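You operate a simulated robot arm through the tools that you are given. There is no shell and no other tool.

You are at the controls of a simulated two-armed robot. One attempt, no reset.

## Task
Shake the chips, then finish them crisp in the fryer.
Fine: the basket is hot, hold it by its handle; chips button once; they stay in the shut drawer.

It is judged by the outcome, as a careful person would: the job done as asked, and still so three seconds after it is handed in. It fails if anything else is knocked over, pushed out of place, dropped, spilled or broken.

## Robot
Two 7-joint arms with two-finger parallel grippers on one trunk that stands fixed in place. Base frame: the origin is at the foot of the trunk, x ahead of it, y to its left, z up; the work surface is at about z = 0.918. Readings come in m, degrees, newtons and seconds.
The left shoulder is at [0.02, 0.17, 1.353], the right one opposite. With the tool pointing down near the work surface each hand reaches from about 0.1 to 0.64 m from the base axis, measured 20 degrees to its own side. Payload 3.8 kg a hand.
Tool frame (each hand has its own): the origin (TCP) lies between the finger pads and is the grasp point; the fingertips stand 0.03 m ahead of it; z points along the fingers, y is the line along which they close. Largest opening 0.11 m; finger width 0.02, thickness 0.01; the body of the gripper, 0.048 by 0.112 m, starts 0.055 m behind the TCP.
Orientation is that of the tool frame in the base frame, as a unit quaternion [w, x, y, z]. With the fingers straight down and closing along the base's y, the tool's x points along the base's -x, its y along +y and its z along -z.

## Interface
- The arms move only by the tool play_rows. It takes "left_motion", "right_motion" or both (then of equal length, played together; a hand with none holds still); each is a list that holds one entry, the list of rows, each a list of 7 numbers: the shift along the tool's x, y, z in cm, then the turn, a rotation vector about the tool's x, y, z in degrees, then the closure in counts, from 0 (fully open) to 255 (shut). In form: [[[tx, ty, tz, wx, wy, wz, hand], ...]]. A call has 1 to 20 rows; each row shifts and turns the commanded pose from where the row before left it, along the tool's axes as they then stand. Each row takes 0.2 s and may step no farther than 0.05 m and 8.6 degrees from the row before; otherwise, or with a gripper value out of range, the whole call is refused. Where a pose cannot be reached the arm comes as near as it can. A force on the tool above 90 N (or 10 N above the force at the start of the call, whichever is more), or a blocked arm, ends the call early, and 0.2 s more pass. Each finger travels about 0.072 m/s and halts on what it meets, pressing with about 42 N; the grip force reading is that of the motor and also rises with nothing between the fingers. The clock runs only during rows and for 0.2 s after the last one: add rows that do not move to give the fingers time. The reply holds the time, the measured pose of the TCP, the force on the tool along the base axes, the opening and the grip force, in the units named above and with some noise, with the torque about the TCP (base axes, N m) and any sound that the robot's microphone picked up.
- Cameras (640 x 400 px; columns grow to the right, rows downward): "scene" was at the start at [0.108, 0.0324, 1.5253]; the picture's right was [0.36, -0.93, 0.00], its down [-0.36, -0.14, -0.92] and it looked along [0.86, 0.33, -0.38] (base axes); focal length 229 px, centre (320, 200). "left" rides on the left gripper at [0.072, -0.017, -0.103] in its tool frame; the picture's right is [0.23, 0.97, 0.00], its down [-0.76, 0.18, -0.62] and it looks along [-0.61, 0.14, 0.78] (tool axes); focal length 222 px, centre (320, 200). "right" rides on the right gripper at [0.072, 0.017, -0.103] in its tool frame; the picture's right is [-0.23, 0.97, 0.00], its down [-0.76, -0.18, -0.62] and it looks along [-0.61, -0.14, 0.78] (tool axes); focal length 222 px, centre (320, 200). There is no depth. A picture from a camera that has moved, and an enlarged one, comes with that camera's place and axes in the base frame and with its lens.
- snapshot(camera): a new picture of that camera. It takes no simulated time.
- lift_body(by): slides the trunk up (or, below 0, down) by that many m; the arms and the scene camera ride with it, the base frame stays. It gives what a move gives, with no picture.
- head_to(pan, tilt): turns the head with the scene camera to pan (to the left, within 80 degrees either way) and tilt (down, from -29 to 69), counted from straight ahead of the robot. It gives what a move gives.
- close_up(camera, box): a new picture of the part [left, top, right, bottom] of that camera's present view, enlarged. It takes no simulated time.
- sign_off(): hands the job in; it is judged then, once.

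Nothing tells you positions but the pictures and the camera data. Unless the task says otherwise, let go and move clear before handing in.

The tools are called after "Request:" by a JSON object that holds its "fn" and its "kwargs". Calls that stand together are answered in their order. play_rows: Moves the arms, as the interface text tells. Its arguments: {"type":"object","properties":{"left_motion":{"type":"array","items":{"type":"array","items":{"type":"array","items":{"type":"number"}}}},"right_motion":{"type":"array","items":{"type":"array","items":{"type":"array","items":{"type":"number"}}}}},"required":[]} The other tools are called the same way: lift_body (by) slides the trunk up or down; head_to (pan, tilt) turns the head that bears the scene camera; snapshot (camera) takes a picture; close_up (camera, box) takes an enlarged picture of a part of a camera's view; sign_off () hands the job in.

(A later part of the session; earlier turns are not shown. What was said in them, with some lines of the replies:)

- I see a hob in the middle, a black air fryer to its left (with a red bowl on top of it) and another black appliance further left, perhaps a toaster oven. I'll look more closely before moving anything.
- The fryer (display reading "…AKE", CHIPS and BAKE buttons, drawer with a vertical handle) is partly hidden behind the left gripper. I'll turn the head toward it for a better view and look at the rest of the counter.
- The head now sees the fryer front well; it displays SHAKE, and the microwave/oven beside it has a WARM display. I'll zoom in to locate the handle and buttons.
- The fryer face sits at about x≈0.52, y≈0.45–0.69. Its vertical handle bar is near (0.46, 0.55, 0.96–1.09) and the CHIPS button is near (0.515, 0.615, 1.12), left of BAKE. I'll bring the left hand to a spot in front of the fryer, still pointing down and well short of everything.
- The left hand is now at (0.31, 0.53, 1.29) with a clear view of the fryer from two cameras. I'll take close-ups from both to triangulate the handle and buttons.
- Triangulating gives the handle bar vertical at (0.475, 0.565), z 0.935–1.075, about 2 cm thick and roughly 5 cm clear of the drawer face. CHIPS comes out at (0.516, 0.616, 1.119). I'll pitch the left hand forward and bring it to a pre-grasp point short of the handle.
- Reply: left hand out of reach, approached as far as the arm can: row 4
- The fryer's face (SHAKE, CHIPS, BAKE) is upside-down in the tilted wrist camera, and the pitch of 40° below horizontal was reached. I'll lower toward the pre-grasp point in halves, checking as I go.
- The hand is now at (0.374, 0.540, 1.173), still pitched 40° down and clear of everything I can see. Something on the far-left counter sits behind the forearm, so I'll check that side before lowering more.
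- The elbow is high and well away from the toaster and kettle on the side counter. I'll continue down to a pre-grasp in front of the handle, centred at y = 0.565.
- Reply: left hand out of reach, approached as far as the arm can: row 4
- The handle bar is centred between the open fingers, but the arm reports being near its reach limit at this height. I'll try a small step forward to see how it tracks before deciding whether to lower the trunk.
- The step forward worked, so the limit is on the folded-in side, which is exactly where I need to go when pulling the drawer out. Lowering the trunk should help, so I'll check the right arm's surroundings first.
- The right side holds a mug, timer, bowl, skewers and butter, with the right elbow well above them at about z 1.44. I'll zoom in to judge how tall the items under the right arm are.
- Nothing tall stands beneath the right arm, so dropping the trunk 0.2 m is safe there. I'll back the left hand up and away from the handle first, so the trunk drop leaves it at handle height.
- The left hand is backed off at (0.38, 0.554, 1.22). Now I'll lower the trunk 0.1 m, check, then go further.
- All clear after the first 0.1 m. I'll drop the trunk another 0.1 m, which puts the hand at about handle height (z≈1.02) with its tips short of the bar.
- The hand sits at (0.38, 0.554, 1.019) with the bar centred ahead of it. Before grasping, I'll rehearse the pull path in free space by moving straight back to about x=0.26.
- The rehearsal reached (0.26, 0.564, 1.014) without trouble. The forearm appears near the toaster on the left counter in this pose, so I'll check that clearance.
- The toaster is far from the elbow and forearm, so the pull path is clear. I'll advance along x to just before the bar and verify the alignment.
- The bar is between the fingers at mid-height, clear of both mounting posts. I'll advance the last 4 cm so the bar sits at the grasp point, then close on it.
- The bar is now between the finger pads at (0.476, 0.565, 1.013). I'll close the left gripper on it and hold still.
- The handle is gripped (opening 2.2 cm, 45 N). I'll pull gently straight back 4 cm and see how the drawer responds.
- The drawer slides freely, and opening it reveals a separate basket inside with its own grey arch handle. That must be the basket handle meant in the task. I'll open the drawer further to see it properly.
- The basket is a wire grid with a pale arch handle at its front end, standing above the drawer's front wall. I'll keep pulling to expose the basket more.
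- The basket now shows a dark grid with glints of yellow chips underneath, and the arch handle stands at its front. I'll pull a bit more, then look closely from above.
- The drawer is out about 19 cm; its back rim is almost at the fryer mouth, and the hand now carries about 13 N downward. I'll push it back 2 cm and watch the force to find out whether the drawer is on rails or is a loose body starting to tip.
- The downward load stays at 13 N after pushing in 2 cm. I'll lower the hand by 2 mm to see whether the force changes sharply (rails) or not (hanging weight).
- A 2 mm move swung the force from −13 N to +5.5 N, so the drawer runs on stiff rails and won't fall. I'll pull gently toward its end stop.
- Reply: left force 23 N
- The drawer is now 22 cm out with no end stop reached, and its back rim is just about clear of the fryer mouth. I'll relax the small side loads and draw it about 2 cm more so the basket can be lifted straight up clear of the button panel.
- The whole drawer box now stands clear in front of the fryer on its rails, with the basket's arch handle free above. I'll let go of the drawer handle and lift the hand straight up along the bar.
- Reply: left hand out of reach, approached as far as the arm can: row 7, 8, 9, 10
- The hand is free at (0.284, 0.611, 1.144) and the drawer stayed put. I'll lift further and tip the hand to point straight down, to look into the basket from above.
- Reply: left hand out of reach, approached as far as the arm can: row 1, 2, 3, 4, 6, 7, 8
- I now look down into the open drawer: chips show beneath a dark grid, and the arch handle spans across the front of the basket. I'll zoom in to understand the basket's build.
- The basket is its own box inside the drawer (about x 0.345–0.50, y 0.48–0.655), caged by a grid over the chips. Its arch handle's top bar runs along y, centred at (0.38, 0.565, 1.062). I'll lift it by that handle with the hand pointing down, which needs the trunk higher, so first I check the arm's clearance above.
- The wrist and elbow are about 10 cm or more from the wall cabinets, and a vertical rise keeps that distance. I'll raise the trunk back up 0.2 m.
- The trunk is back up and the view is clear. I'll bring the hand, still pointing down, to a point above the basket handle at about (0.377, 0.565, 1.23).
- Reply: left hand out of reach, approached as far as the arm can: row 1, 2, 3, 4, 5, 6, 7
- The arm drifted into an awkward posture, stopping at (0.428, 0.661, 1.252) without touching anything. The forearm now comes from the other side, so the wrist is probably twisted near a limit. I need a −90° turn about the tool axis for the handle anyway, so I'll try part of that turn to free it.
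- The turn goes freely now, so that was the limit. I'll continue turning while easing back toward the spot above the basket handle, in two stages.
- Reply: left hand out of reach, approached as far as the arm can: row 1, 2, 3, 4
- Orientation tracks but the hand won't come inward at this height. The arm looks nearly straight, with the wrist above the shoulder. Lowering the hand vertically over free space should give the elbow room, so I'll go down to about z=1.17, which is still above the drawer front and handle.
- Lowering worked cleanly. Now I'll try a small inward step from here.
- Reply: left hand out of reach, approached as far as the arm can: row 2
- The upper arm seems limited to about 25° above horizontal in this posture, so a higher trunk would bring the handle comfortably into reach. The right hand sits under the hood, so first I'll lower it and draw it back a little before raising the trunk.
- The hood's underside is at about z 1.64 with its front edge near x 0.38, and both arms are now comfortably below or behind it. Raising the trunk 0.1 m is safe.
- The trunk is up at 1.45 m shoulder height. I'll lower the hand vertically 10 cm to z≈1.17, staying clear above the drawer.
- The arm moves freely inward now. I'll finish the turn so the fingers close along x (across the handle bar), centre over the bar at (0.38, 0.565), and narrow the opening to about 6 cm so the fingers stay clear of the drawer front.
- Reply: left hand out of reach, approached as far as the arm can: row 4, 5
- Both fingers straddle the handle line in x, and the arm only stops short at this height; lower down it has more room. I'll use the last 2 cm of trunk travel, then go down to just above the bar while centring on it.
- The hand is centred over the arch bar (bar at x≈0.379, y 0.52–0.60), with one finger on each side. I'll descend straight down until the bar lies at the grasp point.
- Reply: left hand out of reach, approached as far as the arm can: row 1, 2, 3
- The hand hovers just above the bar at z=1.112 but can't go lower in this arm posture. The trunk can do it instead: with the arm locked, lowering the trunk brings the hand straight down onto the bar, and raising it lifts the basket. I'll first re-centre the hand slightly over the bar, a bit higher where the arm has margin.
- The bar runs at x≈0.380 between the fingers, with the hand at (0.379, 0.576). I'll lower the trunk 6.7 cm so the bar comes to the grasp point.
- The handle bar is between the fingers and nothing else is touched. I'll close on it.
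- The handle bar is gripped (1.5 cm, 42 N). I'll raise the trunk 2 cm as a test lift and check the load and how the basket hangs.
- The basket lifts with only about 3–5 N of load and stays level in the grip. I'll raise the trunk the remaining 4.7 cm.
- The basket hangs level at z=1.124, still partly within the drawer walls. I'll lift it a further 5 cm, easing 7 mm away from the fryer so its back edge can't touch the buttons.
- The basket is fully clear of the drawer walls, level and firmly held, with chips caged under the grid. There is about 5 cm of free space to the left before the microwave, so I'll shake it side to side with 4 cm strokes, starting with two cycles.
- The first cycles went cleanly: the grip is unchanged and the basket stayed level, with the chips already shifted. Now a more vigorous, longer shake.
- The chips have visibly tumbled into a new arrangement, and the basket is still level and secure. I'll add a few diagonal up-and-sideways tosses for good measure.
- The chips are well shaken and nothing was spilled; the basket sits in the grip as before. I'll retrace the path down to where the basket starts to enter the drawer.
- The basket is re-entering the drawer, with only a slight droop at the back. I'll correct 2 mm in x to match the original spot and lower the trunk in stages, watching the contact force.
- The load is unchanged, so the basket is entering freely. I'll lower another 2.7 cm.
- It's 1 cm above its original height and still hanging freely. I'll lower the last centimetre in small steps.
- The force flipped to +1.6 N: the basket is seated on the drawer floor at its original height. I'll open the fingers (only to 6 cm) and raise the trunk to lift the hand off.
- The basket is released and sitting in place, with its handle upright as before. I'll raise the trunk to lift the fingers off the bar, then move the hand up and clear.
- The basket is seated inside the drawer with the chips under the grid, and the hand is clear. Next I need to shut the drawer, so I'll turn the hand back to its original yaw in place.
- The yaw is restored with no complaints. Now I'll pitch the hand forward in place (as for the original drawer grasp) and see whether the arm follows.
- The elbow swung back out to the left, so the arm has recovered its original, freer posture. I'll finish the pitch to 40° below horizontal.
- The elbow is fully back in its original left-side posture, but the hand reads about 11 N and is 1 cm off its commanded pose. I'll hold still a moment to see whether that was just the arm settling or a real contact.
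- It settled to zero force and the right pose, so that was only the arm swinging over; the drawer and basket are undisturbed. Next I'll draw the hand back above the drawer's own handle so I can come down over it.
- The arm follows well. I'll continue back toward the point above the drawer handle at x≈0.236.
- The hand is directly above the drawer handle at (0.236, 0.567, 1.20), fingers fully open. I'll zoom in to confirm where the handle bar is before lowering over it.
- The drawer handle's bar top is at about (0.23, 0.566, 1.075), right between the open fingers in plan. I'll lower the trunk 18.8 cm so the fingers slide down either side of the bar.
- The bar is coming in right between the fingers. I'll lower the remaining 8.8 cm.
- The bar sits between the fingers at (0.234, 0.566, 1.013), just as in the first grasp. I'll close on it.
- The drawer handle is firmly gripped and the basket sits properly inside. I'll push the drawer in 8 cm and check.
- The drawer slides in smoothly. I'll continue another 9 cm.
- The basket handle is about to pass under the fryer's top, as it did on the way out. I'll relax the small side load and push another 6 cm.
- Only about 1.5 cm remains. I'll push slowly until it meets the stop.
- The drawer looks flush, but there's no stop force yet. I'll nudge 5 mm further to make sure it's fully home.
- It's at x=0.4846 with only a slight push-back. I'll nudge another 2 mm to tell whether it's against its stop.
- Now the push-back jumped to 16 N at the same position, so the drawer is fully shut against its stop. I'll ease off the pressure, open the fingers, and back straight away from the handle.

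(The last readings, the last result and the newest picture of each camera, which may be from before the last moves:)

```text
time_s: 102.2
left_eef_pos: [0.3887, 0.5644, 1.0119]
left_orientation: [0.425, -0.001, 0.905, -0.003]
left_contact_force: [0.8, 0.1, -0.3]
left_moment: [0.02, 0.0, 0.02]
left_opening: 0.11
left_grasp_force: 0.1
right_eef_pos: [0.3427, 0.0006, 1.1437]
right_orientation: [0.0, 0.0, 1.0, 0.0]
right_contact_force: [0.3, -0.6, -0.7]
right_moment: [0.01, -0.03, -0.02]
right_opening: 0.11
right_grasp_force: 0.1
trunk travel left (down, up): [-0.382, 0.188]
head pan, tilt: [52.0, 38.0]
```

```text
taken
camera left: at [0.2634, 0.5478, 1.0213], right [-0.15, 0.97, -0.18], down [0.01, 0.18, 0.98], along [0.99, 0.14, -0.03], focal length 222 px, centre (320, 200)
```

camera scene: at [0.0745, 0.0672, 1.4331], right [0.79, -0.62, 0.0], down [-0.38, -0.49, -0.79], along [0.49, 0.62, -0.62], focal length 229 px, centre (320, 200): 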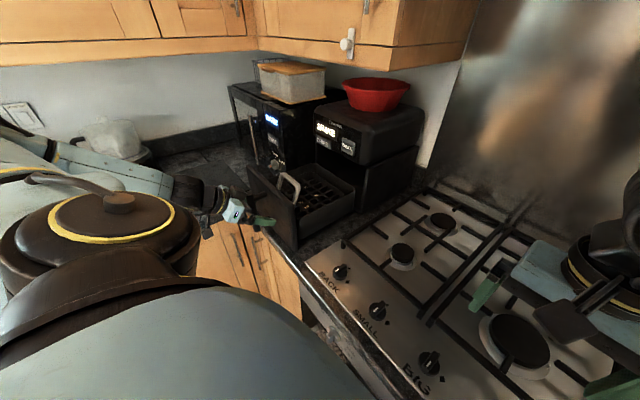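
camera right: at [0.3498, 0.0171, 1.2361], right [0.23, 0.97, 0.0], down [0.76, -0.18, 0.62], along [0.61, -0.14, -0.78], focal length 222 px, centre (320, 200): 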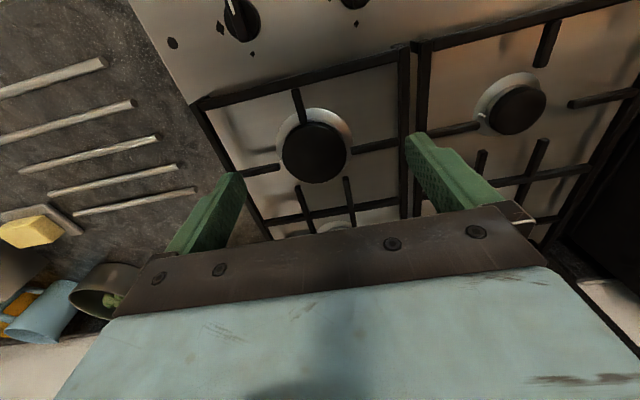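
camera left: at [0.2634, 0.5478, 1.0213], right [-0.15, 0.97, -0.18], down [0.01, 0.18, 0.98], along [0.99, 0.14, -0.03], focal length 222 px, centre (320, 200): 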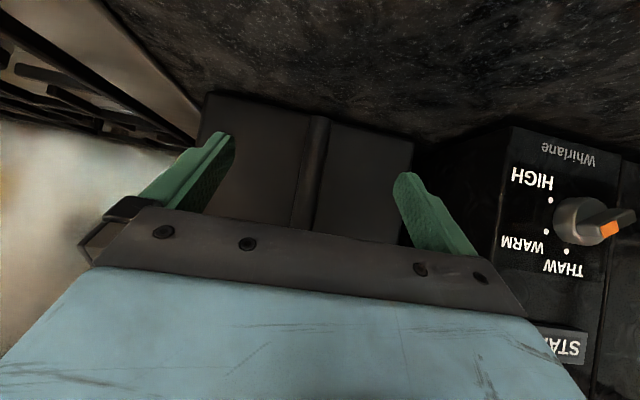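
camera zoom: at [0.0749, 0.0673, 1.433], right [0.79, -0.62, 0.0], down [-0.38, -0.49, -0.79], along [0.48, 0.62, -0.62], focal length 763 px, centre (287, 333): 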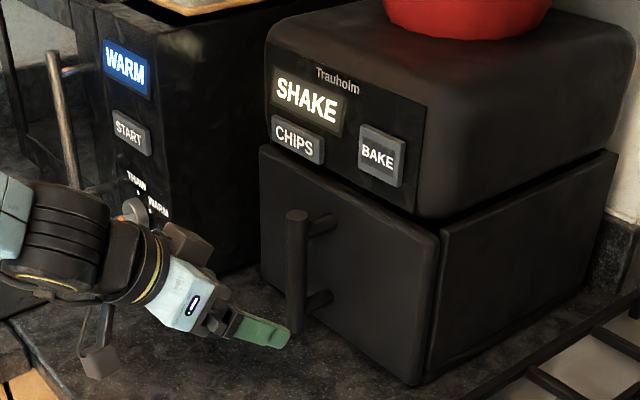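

The drawer is flush and shut (bar back at x≈0.476), with chips and basket inside. Now I'll raise the hand in front of the CHIPS button, centred at (0.514, 0.615, 1.12), and close the fingers into a single pressing tip.

Request:
{"fn": "play_rows", "kwargs": {"left_motion": [[[-2.42, 0.6, -1.71, 0, 0, 0, 0], [-2.42, 1.3, -1.71, 0, 0, 0, 80], [-2.42, 1.6, -1.71, 0, 0, 0, 160], [-2.42, 1.55, -1.71, 0, 0, 0, 255], [0, 0, 0, 0, 0, 0, 255], [0, 0, 0, 0, 0, 0, 255], [0, 0, 0, 0, 0, 0, 255]]]}}

Request:
{"fn": "snapshot", "kwargs": {"camera": "left"}}

Request:
{"fn": "close_up", "kwargs": {"camera": "scene", "box": [250, 100, 410, 220]}}

```text
time_s: 103.8
left_eef_pos: [0.3999, 0.6157, 1.1302]
left_orientation: [0.425, -0.001, 0.905, -0.003]
left_contact_force: [-0.9, -0.2, -0.3]
left_moment: [-0.02, 0.0, -0.03]
left_opening: 0.0003
left_grasp_force: 38.2
right_eef_pos: [0.342, 0.001, 1.1441]
right_orientation: [0.0, 0.001, 1.0, 0.0]
right_contact_force: [0.1, -0.4, -0.2]
right_moment: [-0.01, -0.01, 0.04]
right_opening: 0.1103
right_grasp_force: 0.1
trunk travel left (down, up): [-0.382, 0.188]
head pan, tilt: [52.0, 38.0]
```

```text
taken
camera left: at [0.2729, 0.5989, 1.1393], right [-0.15, 0.97, -0.18], down [0.01, 0.18, 0.98], along [0.99, 0.14, -0.03], focal length 222 px, centre (320, 200)
```

left: 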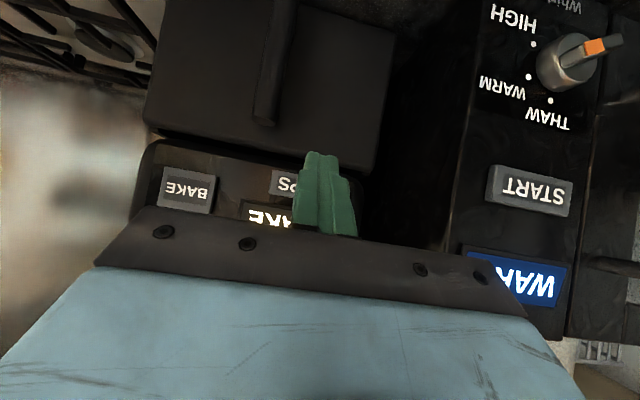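

```text
3.33 times, centred on (330, 160) of scene
camera zoom: at [0.0745, 0.0674, 1.433], right [0.79, -0.62, 0.0], down [-0.38, -0.49, -0.79], along [0.49, 0.62, -0.62], focal length 763 px, centre (287, 333)
```

zoom: 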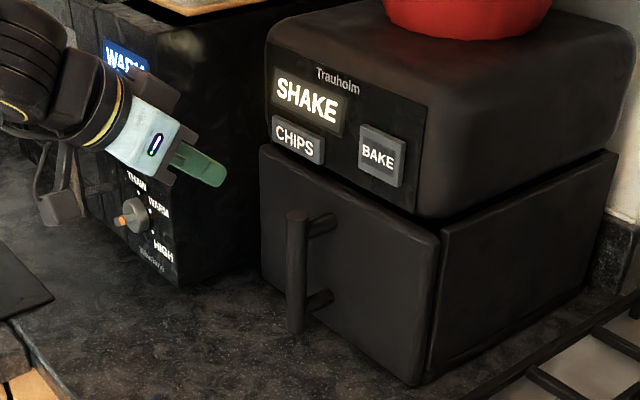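

The closed fingertips are lined up level with CHIPS at y=0.616, well away from BAKE. I'll advance to about 1 cm short of the button and check the alignment again.

Request:
{"fn": "play_rows", "kwargs": {"left_motion": [[[-1.65, 0, 1.66, 0, 0, 0, 255], [-1.5, 0, 1.785, 0, 0, 0, 255], [-1.5, 0, 1.785, 0, 0, 0, 255], [0, 0, 0, 0, 0, 0, 255]]]}}

Request:
{"fn": "close_up", "kwargs": {"camera": "scene", "box": [280, 110, 376, 182]}}

Request:
{"fn": "snapshot", "kwargs": {"camera": "left"}}

```text
time_s: 104.8
left_eef_pos: [0.4686, 0.6155, 1.1325]
left_orientation: [0.424, 0.0, 0.906, -0.004]
left_contact_force: [-0.6, 0.5, 0.2]
left_moment: [-0.01, 0.01, 0.02]
left_opening: 0.0
left_grasp_force: 37.7
right_eef_pos: [0.341, 0.0006, 1.1448]
right_orientation: [0.0, 0.0, 1.0, 0.0]
right_contact_force: [-0.4, -0.7, 0.0]
right_moment: [-0.01, -0.01, -0.02]
right_opening: 0.11
right_grasp_force: 0.0
trunk travel left (down, up): [-0.382, 0.188]
head pan, tilt: [52.0, 38.0]
```

```text
5.56 times, centred on (328, 146) of scene
camera zoom: at [0.0738, 0.0673, 1.4331], right [0.79, -0.62, 0.0], down [-0.38, -0.49, -0.79], along [0.49, 0.62, -0.62], focal length 1271 px, centre (276, 500)
```

zoom: 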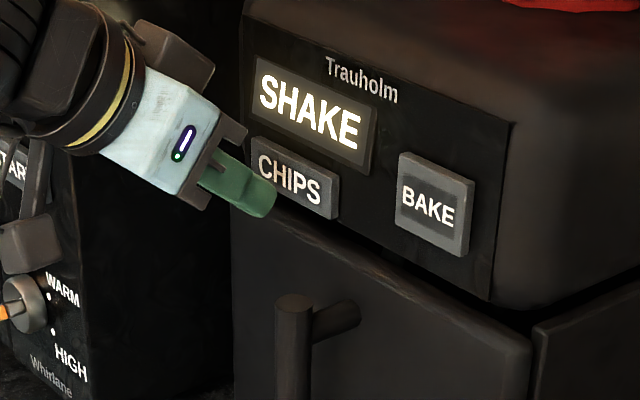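

```text
taken
camera left: at [0.3427, 0.5987, 1.1417], right [-0.15, 0.97, -0.18], down [0.01, 0.18, 0.98], along [0.99, 0.14, -0.03], focal length 222 px, centre (320, 200)
```

left: 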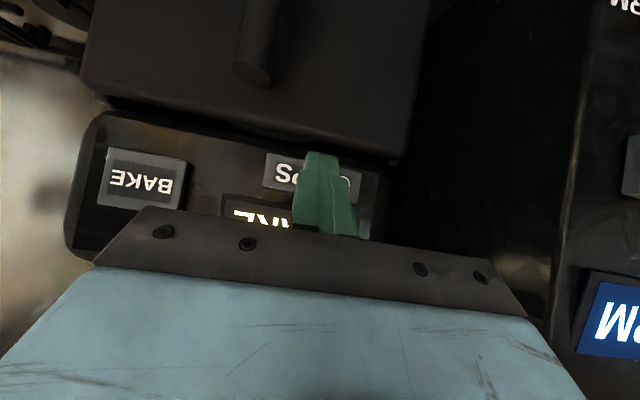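

The tip is centred on CHIPS both across and in height, about 1.5 cm short of it. I'll creep forward in 3 mm steps.

Request:
{"fn": "play_rows", "kwargs": {"left_motion": [[[-0.193, 0, 0.23, 0, 0, 0, 255], [-0.193, 0, 0.23, 0, 0, 0, 255], [-0.193, 0, 0.23, 0, 0, 0, 255], [-0.193, 0, 0.23, 0, 0, 0, 255], [0, 0, 0, 0, 0, 0, 255]]]}}

Request:
{"fn": "close_up", "kwargs": {"camera": "scene", "box": [280, 110, 376, 182]}}

```text
time_s: 106.0
left_eef_pos: [0.4825, 0.6151, 1.133]
left_orientation: [0.425, -0.002, 0.905, -0.002]
left_contact_force: [-0.3, 0.0, -0.3]
left_moment: [-0.01, 0.02, 0.0]
left_opening: 0.0001
left_grasp_force: 37.4
right_eef_pos: [0.3422, 0.0009, 1.144]
right_orientation: [0.0, 0.0, 1.0, 0.0]
right_contact_force: [0.3, -0.1, 0.9]
right_moment: [-0.01, -0.02, 0.03]
right_opening: 0.1099
right_grasp_force: 0.0
trunk travel left (down, up): [-0.382, 0.188]
head pan, tilt: [52.0, 38.0]
```

```text
5.56 times, centred on (328, 146) of scene
camera zoom: at [0.0744, 0.0672, 1.433], right [0.79, -0.62, 0.0], down [-0.38, -0.49, -0.79], along [0.49, 0.62, -0.62], focal length 1271 px, centre (276, 500)
```

zoom: 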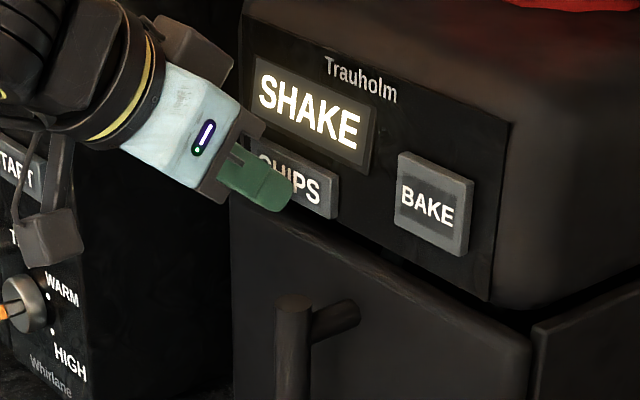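

No contact yet at x=0.4825; the tip is just in front of the button. I'll continue with 2 mm steps.

Request:
{"fn": "play_rows", "kwargs": {"left_motion": [[[-0.129, 0, 0.153, 0, 0, 0, 255], [-0.129, 0, 0.153, 0, 0, 0, 255], [-0.129, 0, 0.153, 0, 0, 0, 255], [0, 0, 0, 0, 0, 0, 255]]]}}

Request:
{"fn": "close_up", "kwargs": {"camera": "scene", "box": [280, 110, 376, 182]}}

```text
time_s: 107.0
left_eef_pos: [0.4874, 0.6149, 1.1324]
left_orientation: [0.425, -0.001, 0.905, -0.002]
left_contact_force: [-5.6, -1.9, -0.8]
left_moment: [-0.01, 0.12, -0.03]
left_opening: 0.0
left_grasp_force: 37.3
right_eef_pos: [0.3404, 0.0017, 1.1454]
right_orientation: [0.0, 0.0, 1.0, 0.0]
right_contact_force: [-0.4, 0.0, -0.4]
right_moment: [-0.03, -0.01, 0.02]
right_opening: 0.1099
right_grasp_force: 0.0
trunk travel left (down, up): [-0.382, 0.188]
head pan, tilt: [52.0, 38.0]
heard: click
```

```text
5.56 times, centred on (328, 146) of scene
camera zoom: at [0.0737, 0.0671, 1.4331], right [0.79, -0.62, 0.0], down [-0.38, -0.49, -0.79], along [0.49, 0.62, -0.62], focal length 1271 px, centre (276, 500)
```

zoom: 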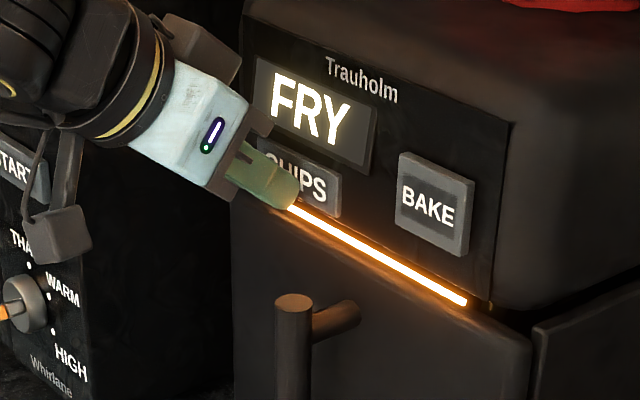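

A click was heard, the display changed to FRY and an orange light came on: CHIPS is pressed exactly once. I'll back the hand straight off now.

Request:
{"fn": "play_rows", "kwargs": {"left_motion": [[[0.643, 0, -0.766, 0, 0, 0, 255], [1.29, 0, -1.53, 0, 0, 0, 255], [1.6, 0, -1.91, 0, 0, 0, 255], [1.6, 0, -1.91, 0, 0, 0, 255], [1.6, 0, -1.91, 0, 0, 0, 255], [0, 0, 0, 0, 0, 0, 255]]]}}

Request:
{"fn": "snapshot", "kwargs": {"camera": "scene"}}

Request:
{"fn": "close_up", "kwargs": {"camera": "scene", "box": [250, 90, 426, 222]}}

```text
time_s: 108.4
left_eef_pos: [0.3822, 0.6151, 1.1315]
left_orientation: [0.424, -0.002, 0.906, -0.002]
left_contact_force: [-0.2, -0.1, 0.5]
left_moment: [0.01, 0.02, -0.03]
left_opening: 0.0
left_grasp_force: 37.3
right_eef_pos: [0.3423, 0.0014, 1.1434]
right_orientation: [0.0, 0.0, 1.0, 0.0]
right_contact_force: [-1.1, -0.3, -0.4]
right_moment: [0.01, 0.04, 0.01]
right_opening: 0.1099
right_grasp_force: 0.0
trunk travel left (down, up): [-0.382, 0.188]
head pan, tilt: [52.0, 38.0]
```

```text
taken
camera scene: at [0.075, 0.0673, 1.433], right [0.79, -0.62, 0.0], down [-0.38, -0.49, -0.79], along [0.48, 0.62, -0.62], focal length 229 px, centre (320, 200)
```

scene: 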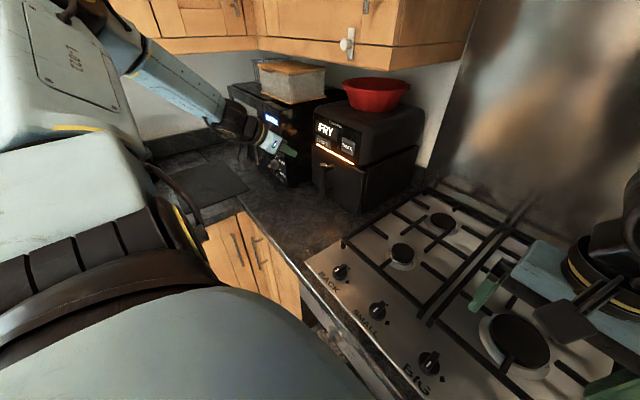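

```text
3.03 times, centred on (338, 156) of scene
camera zoom: at [0.075, 0.0673, 1.433], right [0.79, -0.62, 0.0], down [-0.38, -0.49, -0.79], along [0.48, 0.62, -0.62], focal length 693 px, centre (266, 333)
```

zoom: 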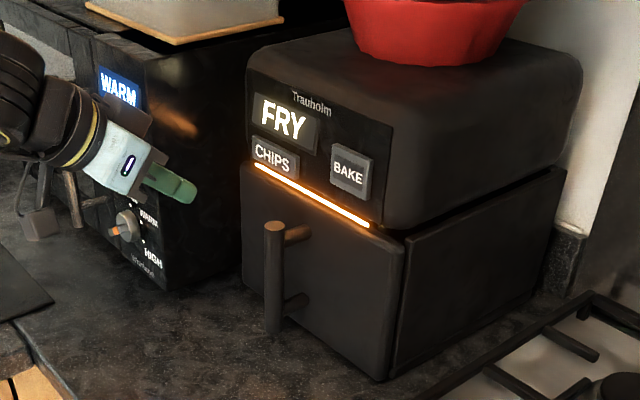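

The fryer reads FRY with its light on, the drawer is shut, and the bowl and everything else are in place. I'll move the hand further clear, then check the counter around for stray chips and see whether the display changes.

Request:
{"fn": "play_rows", "kwargs": {"left_motion": [[[0, -0.8, -2.5, 0, 0, 0, 255], [0, -0.8, -2.5, 0, 0, 0, 128], [0, -0.8, -2.5, 0, 0, 0, 0], [0, 0, 0, 0, 0, 0, 0], [0, 0, 0, 0, 0, 0, 0], [0, 0, 0, 0, 0, 0, 0], [0, 0, 0, 0, 0, 0, 0], [0, 0, 0, 0, 0, 0, 0], [0, 0, 0, 0, 0, 0, 0], [0, 0, 0, 0, 0, 0, 0], [0, 0, 0, 0, 0, 0, 0], [0, 0, 0, 0, 0, 0, 0], [0, 0, 0, 0, 0, 0, 0], [0, 0, 0, 0, 0, 0, 0], [0, 0, 0, 0, 0, 0, 0], [0, 0, 0, 0, 0, 0, 0], [0, 0, 0, 0, 0, 0, 0], [0, 0, 0, 0, 0, 0, 0], [0, 0, 0, 0, 0, 0, 0], [0, 0, 0, 0, 0, 0, 0]]]}}

Request:
{"fn": "snapshot", "kwargs": {"camera": "scene"}}

Request:
{"fn": "close_up", "kwargs": {"camera": "scene", "box": [200, 90, 440, 270]}}

Request:
{"fn": "snapshot", "kwargs": {"camera": "left"}}

```text
time_s: 112.6
left_eef_pos: [0.326, 0.5919, 1.1797]
left_orientation: [0.424, -0.001, 0.906, -0.002]
left_contact_force: [0.0, 0.8, -0.8]
left_moment: [0.02, -0.03, -0.03]
left_opening: 0.1099
left_grasp_force: 0.1
right_eef_pos: [0.3414, 0.0014, 1.1445]
right_orientation: [0.0, 0.0, 1.0, 0.0]
right_contact_force: [0.1, 0.0, -0.8]
right_moment: [0.02, -0.01, 0.02]
right_opening: 0.11
right_grasp_force: 0.0
trunk travel left (down, up): [-0.382, 0.188]
head pan, tilt: [52.0, 38.0]
```

```text
taken
camera scene: at [0.0745, 0.0672, 1.433], right [0.79, -0.62, 0.0], down [-0.38, -0.49, -0.79], along [0.49, 0.62, -0.62], focal length 229 px, centre (320, 200)
```

scene: 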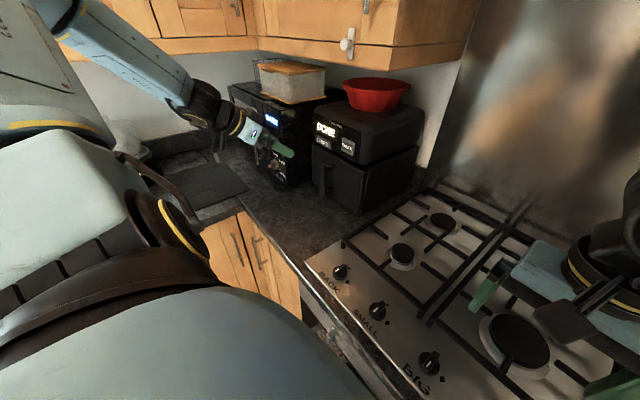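

```text
2.22 times, centred on (320, 180) of scene
camera zoom: at [0.0745, 0.0672, 1.433], right [0.79, -0.62, 0.0], down [-0.38, -0.49, -0.79], along [0.49, 0.62, -0.62], focal length 508 px, centre (320, 244)
```

zoom: 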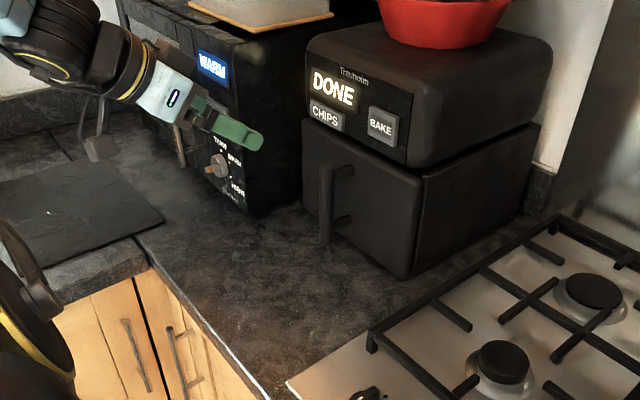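

```text
taken
camera left: at [0.1986, 0.5755, 1.1894], right [-0.15, 0.97, -0.18], down [0.01, 0.18, 0.98], along [0.99, 0.14, -0.03], focal length 222 px, centre (320, 200)
```

left: 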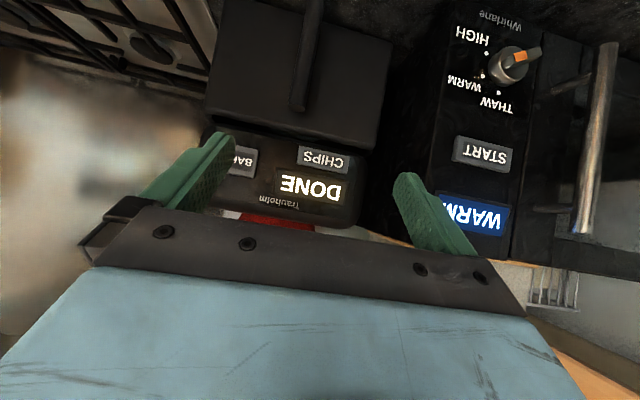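

The fryer now shows DONE and the drawer is still shut. One small bright speck shows on the dark mat to the left, so I'll look at it before handing in.

Request:
{"fn": "close_up", "kwargs": {"camera": "scene", "box": [150, 150, 250, 225]}}

Request:
{"fn": "close_up", "kwargs": {"camera": "scene", "box": [300, 60, 430, 220]}}

```text
5.33 times, centred on (200, 188) of scene
camera zoom: at [0.0745, 0.0672, 1.433], right [0.79, -0.62, 0.0], down [-0.38, -0.49, -0.79], along [0.49, 0.62, -0.62], focal length 1220 px, centre (960, 267)
```

zoom: 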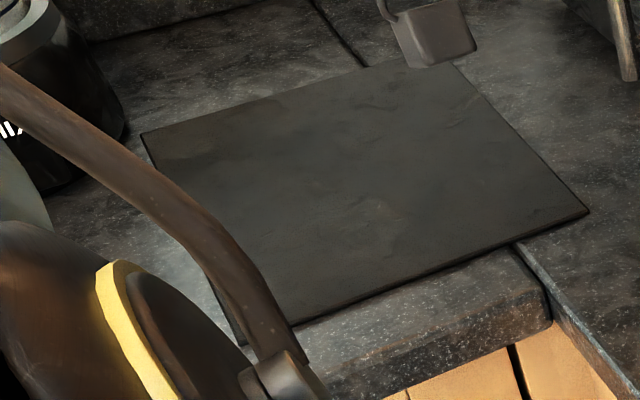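

```text
2.50 times, centred on (365, 140) of scene
camera zoom: at [0.0745, 0.0672, 1.433], right [0.79, -0.62, 0.0], down [-0.38, -0.49, -0.79], along [0.49, 0.62, -0.62], focal length 572 px, centre (208, 350)
```

zoom: 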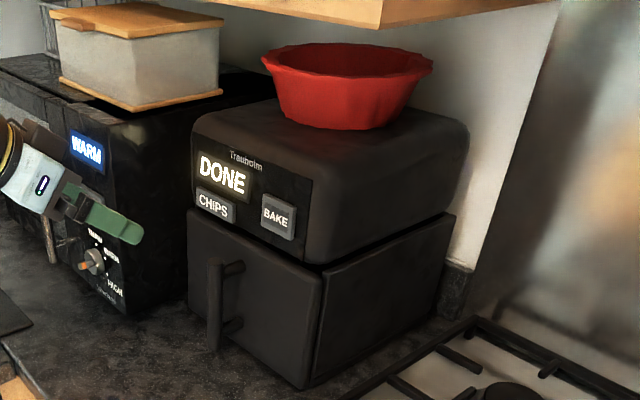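

The mat is clean; the speck was only a rendering glint. The chips were shaken by the basket's handle, CHIPS was pressed once, the fryer shows DONE with the drawer shut, everything else is in place, and both hands are clear. I'm handing it in.

Request:
{"fn": "sign_off", "kwargs": {}}

```text
The job is handed in.
```

The job is handed in: the chips were shaken and fried, and the fryer showed DONE with its drawer shut.

- **Shaking:** I opened the drawer and lifted the basket out by its own handle. I shook it side to side and diagonally for about 13 strokes, and the chips visibly tumbled. The basket then went back into its place in the drawer.
- **Frying:** I pushed the drawer in until it met its stop, then pressed CHIPS. One click was heard and the display went from SHAKE to FRY, then to DONE a few seconds later. I did not reopen the drawer, so I never saw the finished chips; DONE on the display is the evidence they are crisp.
- **Surroundings:** The bowl, the microwave and the nearby counter looked undisturbed, with no stray chips. Both hands were empty and clear at hand-in.
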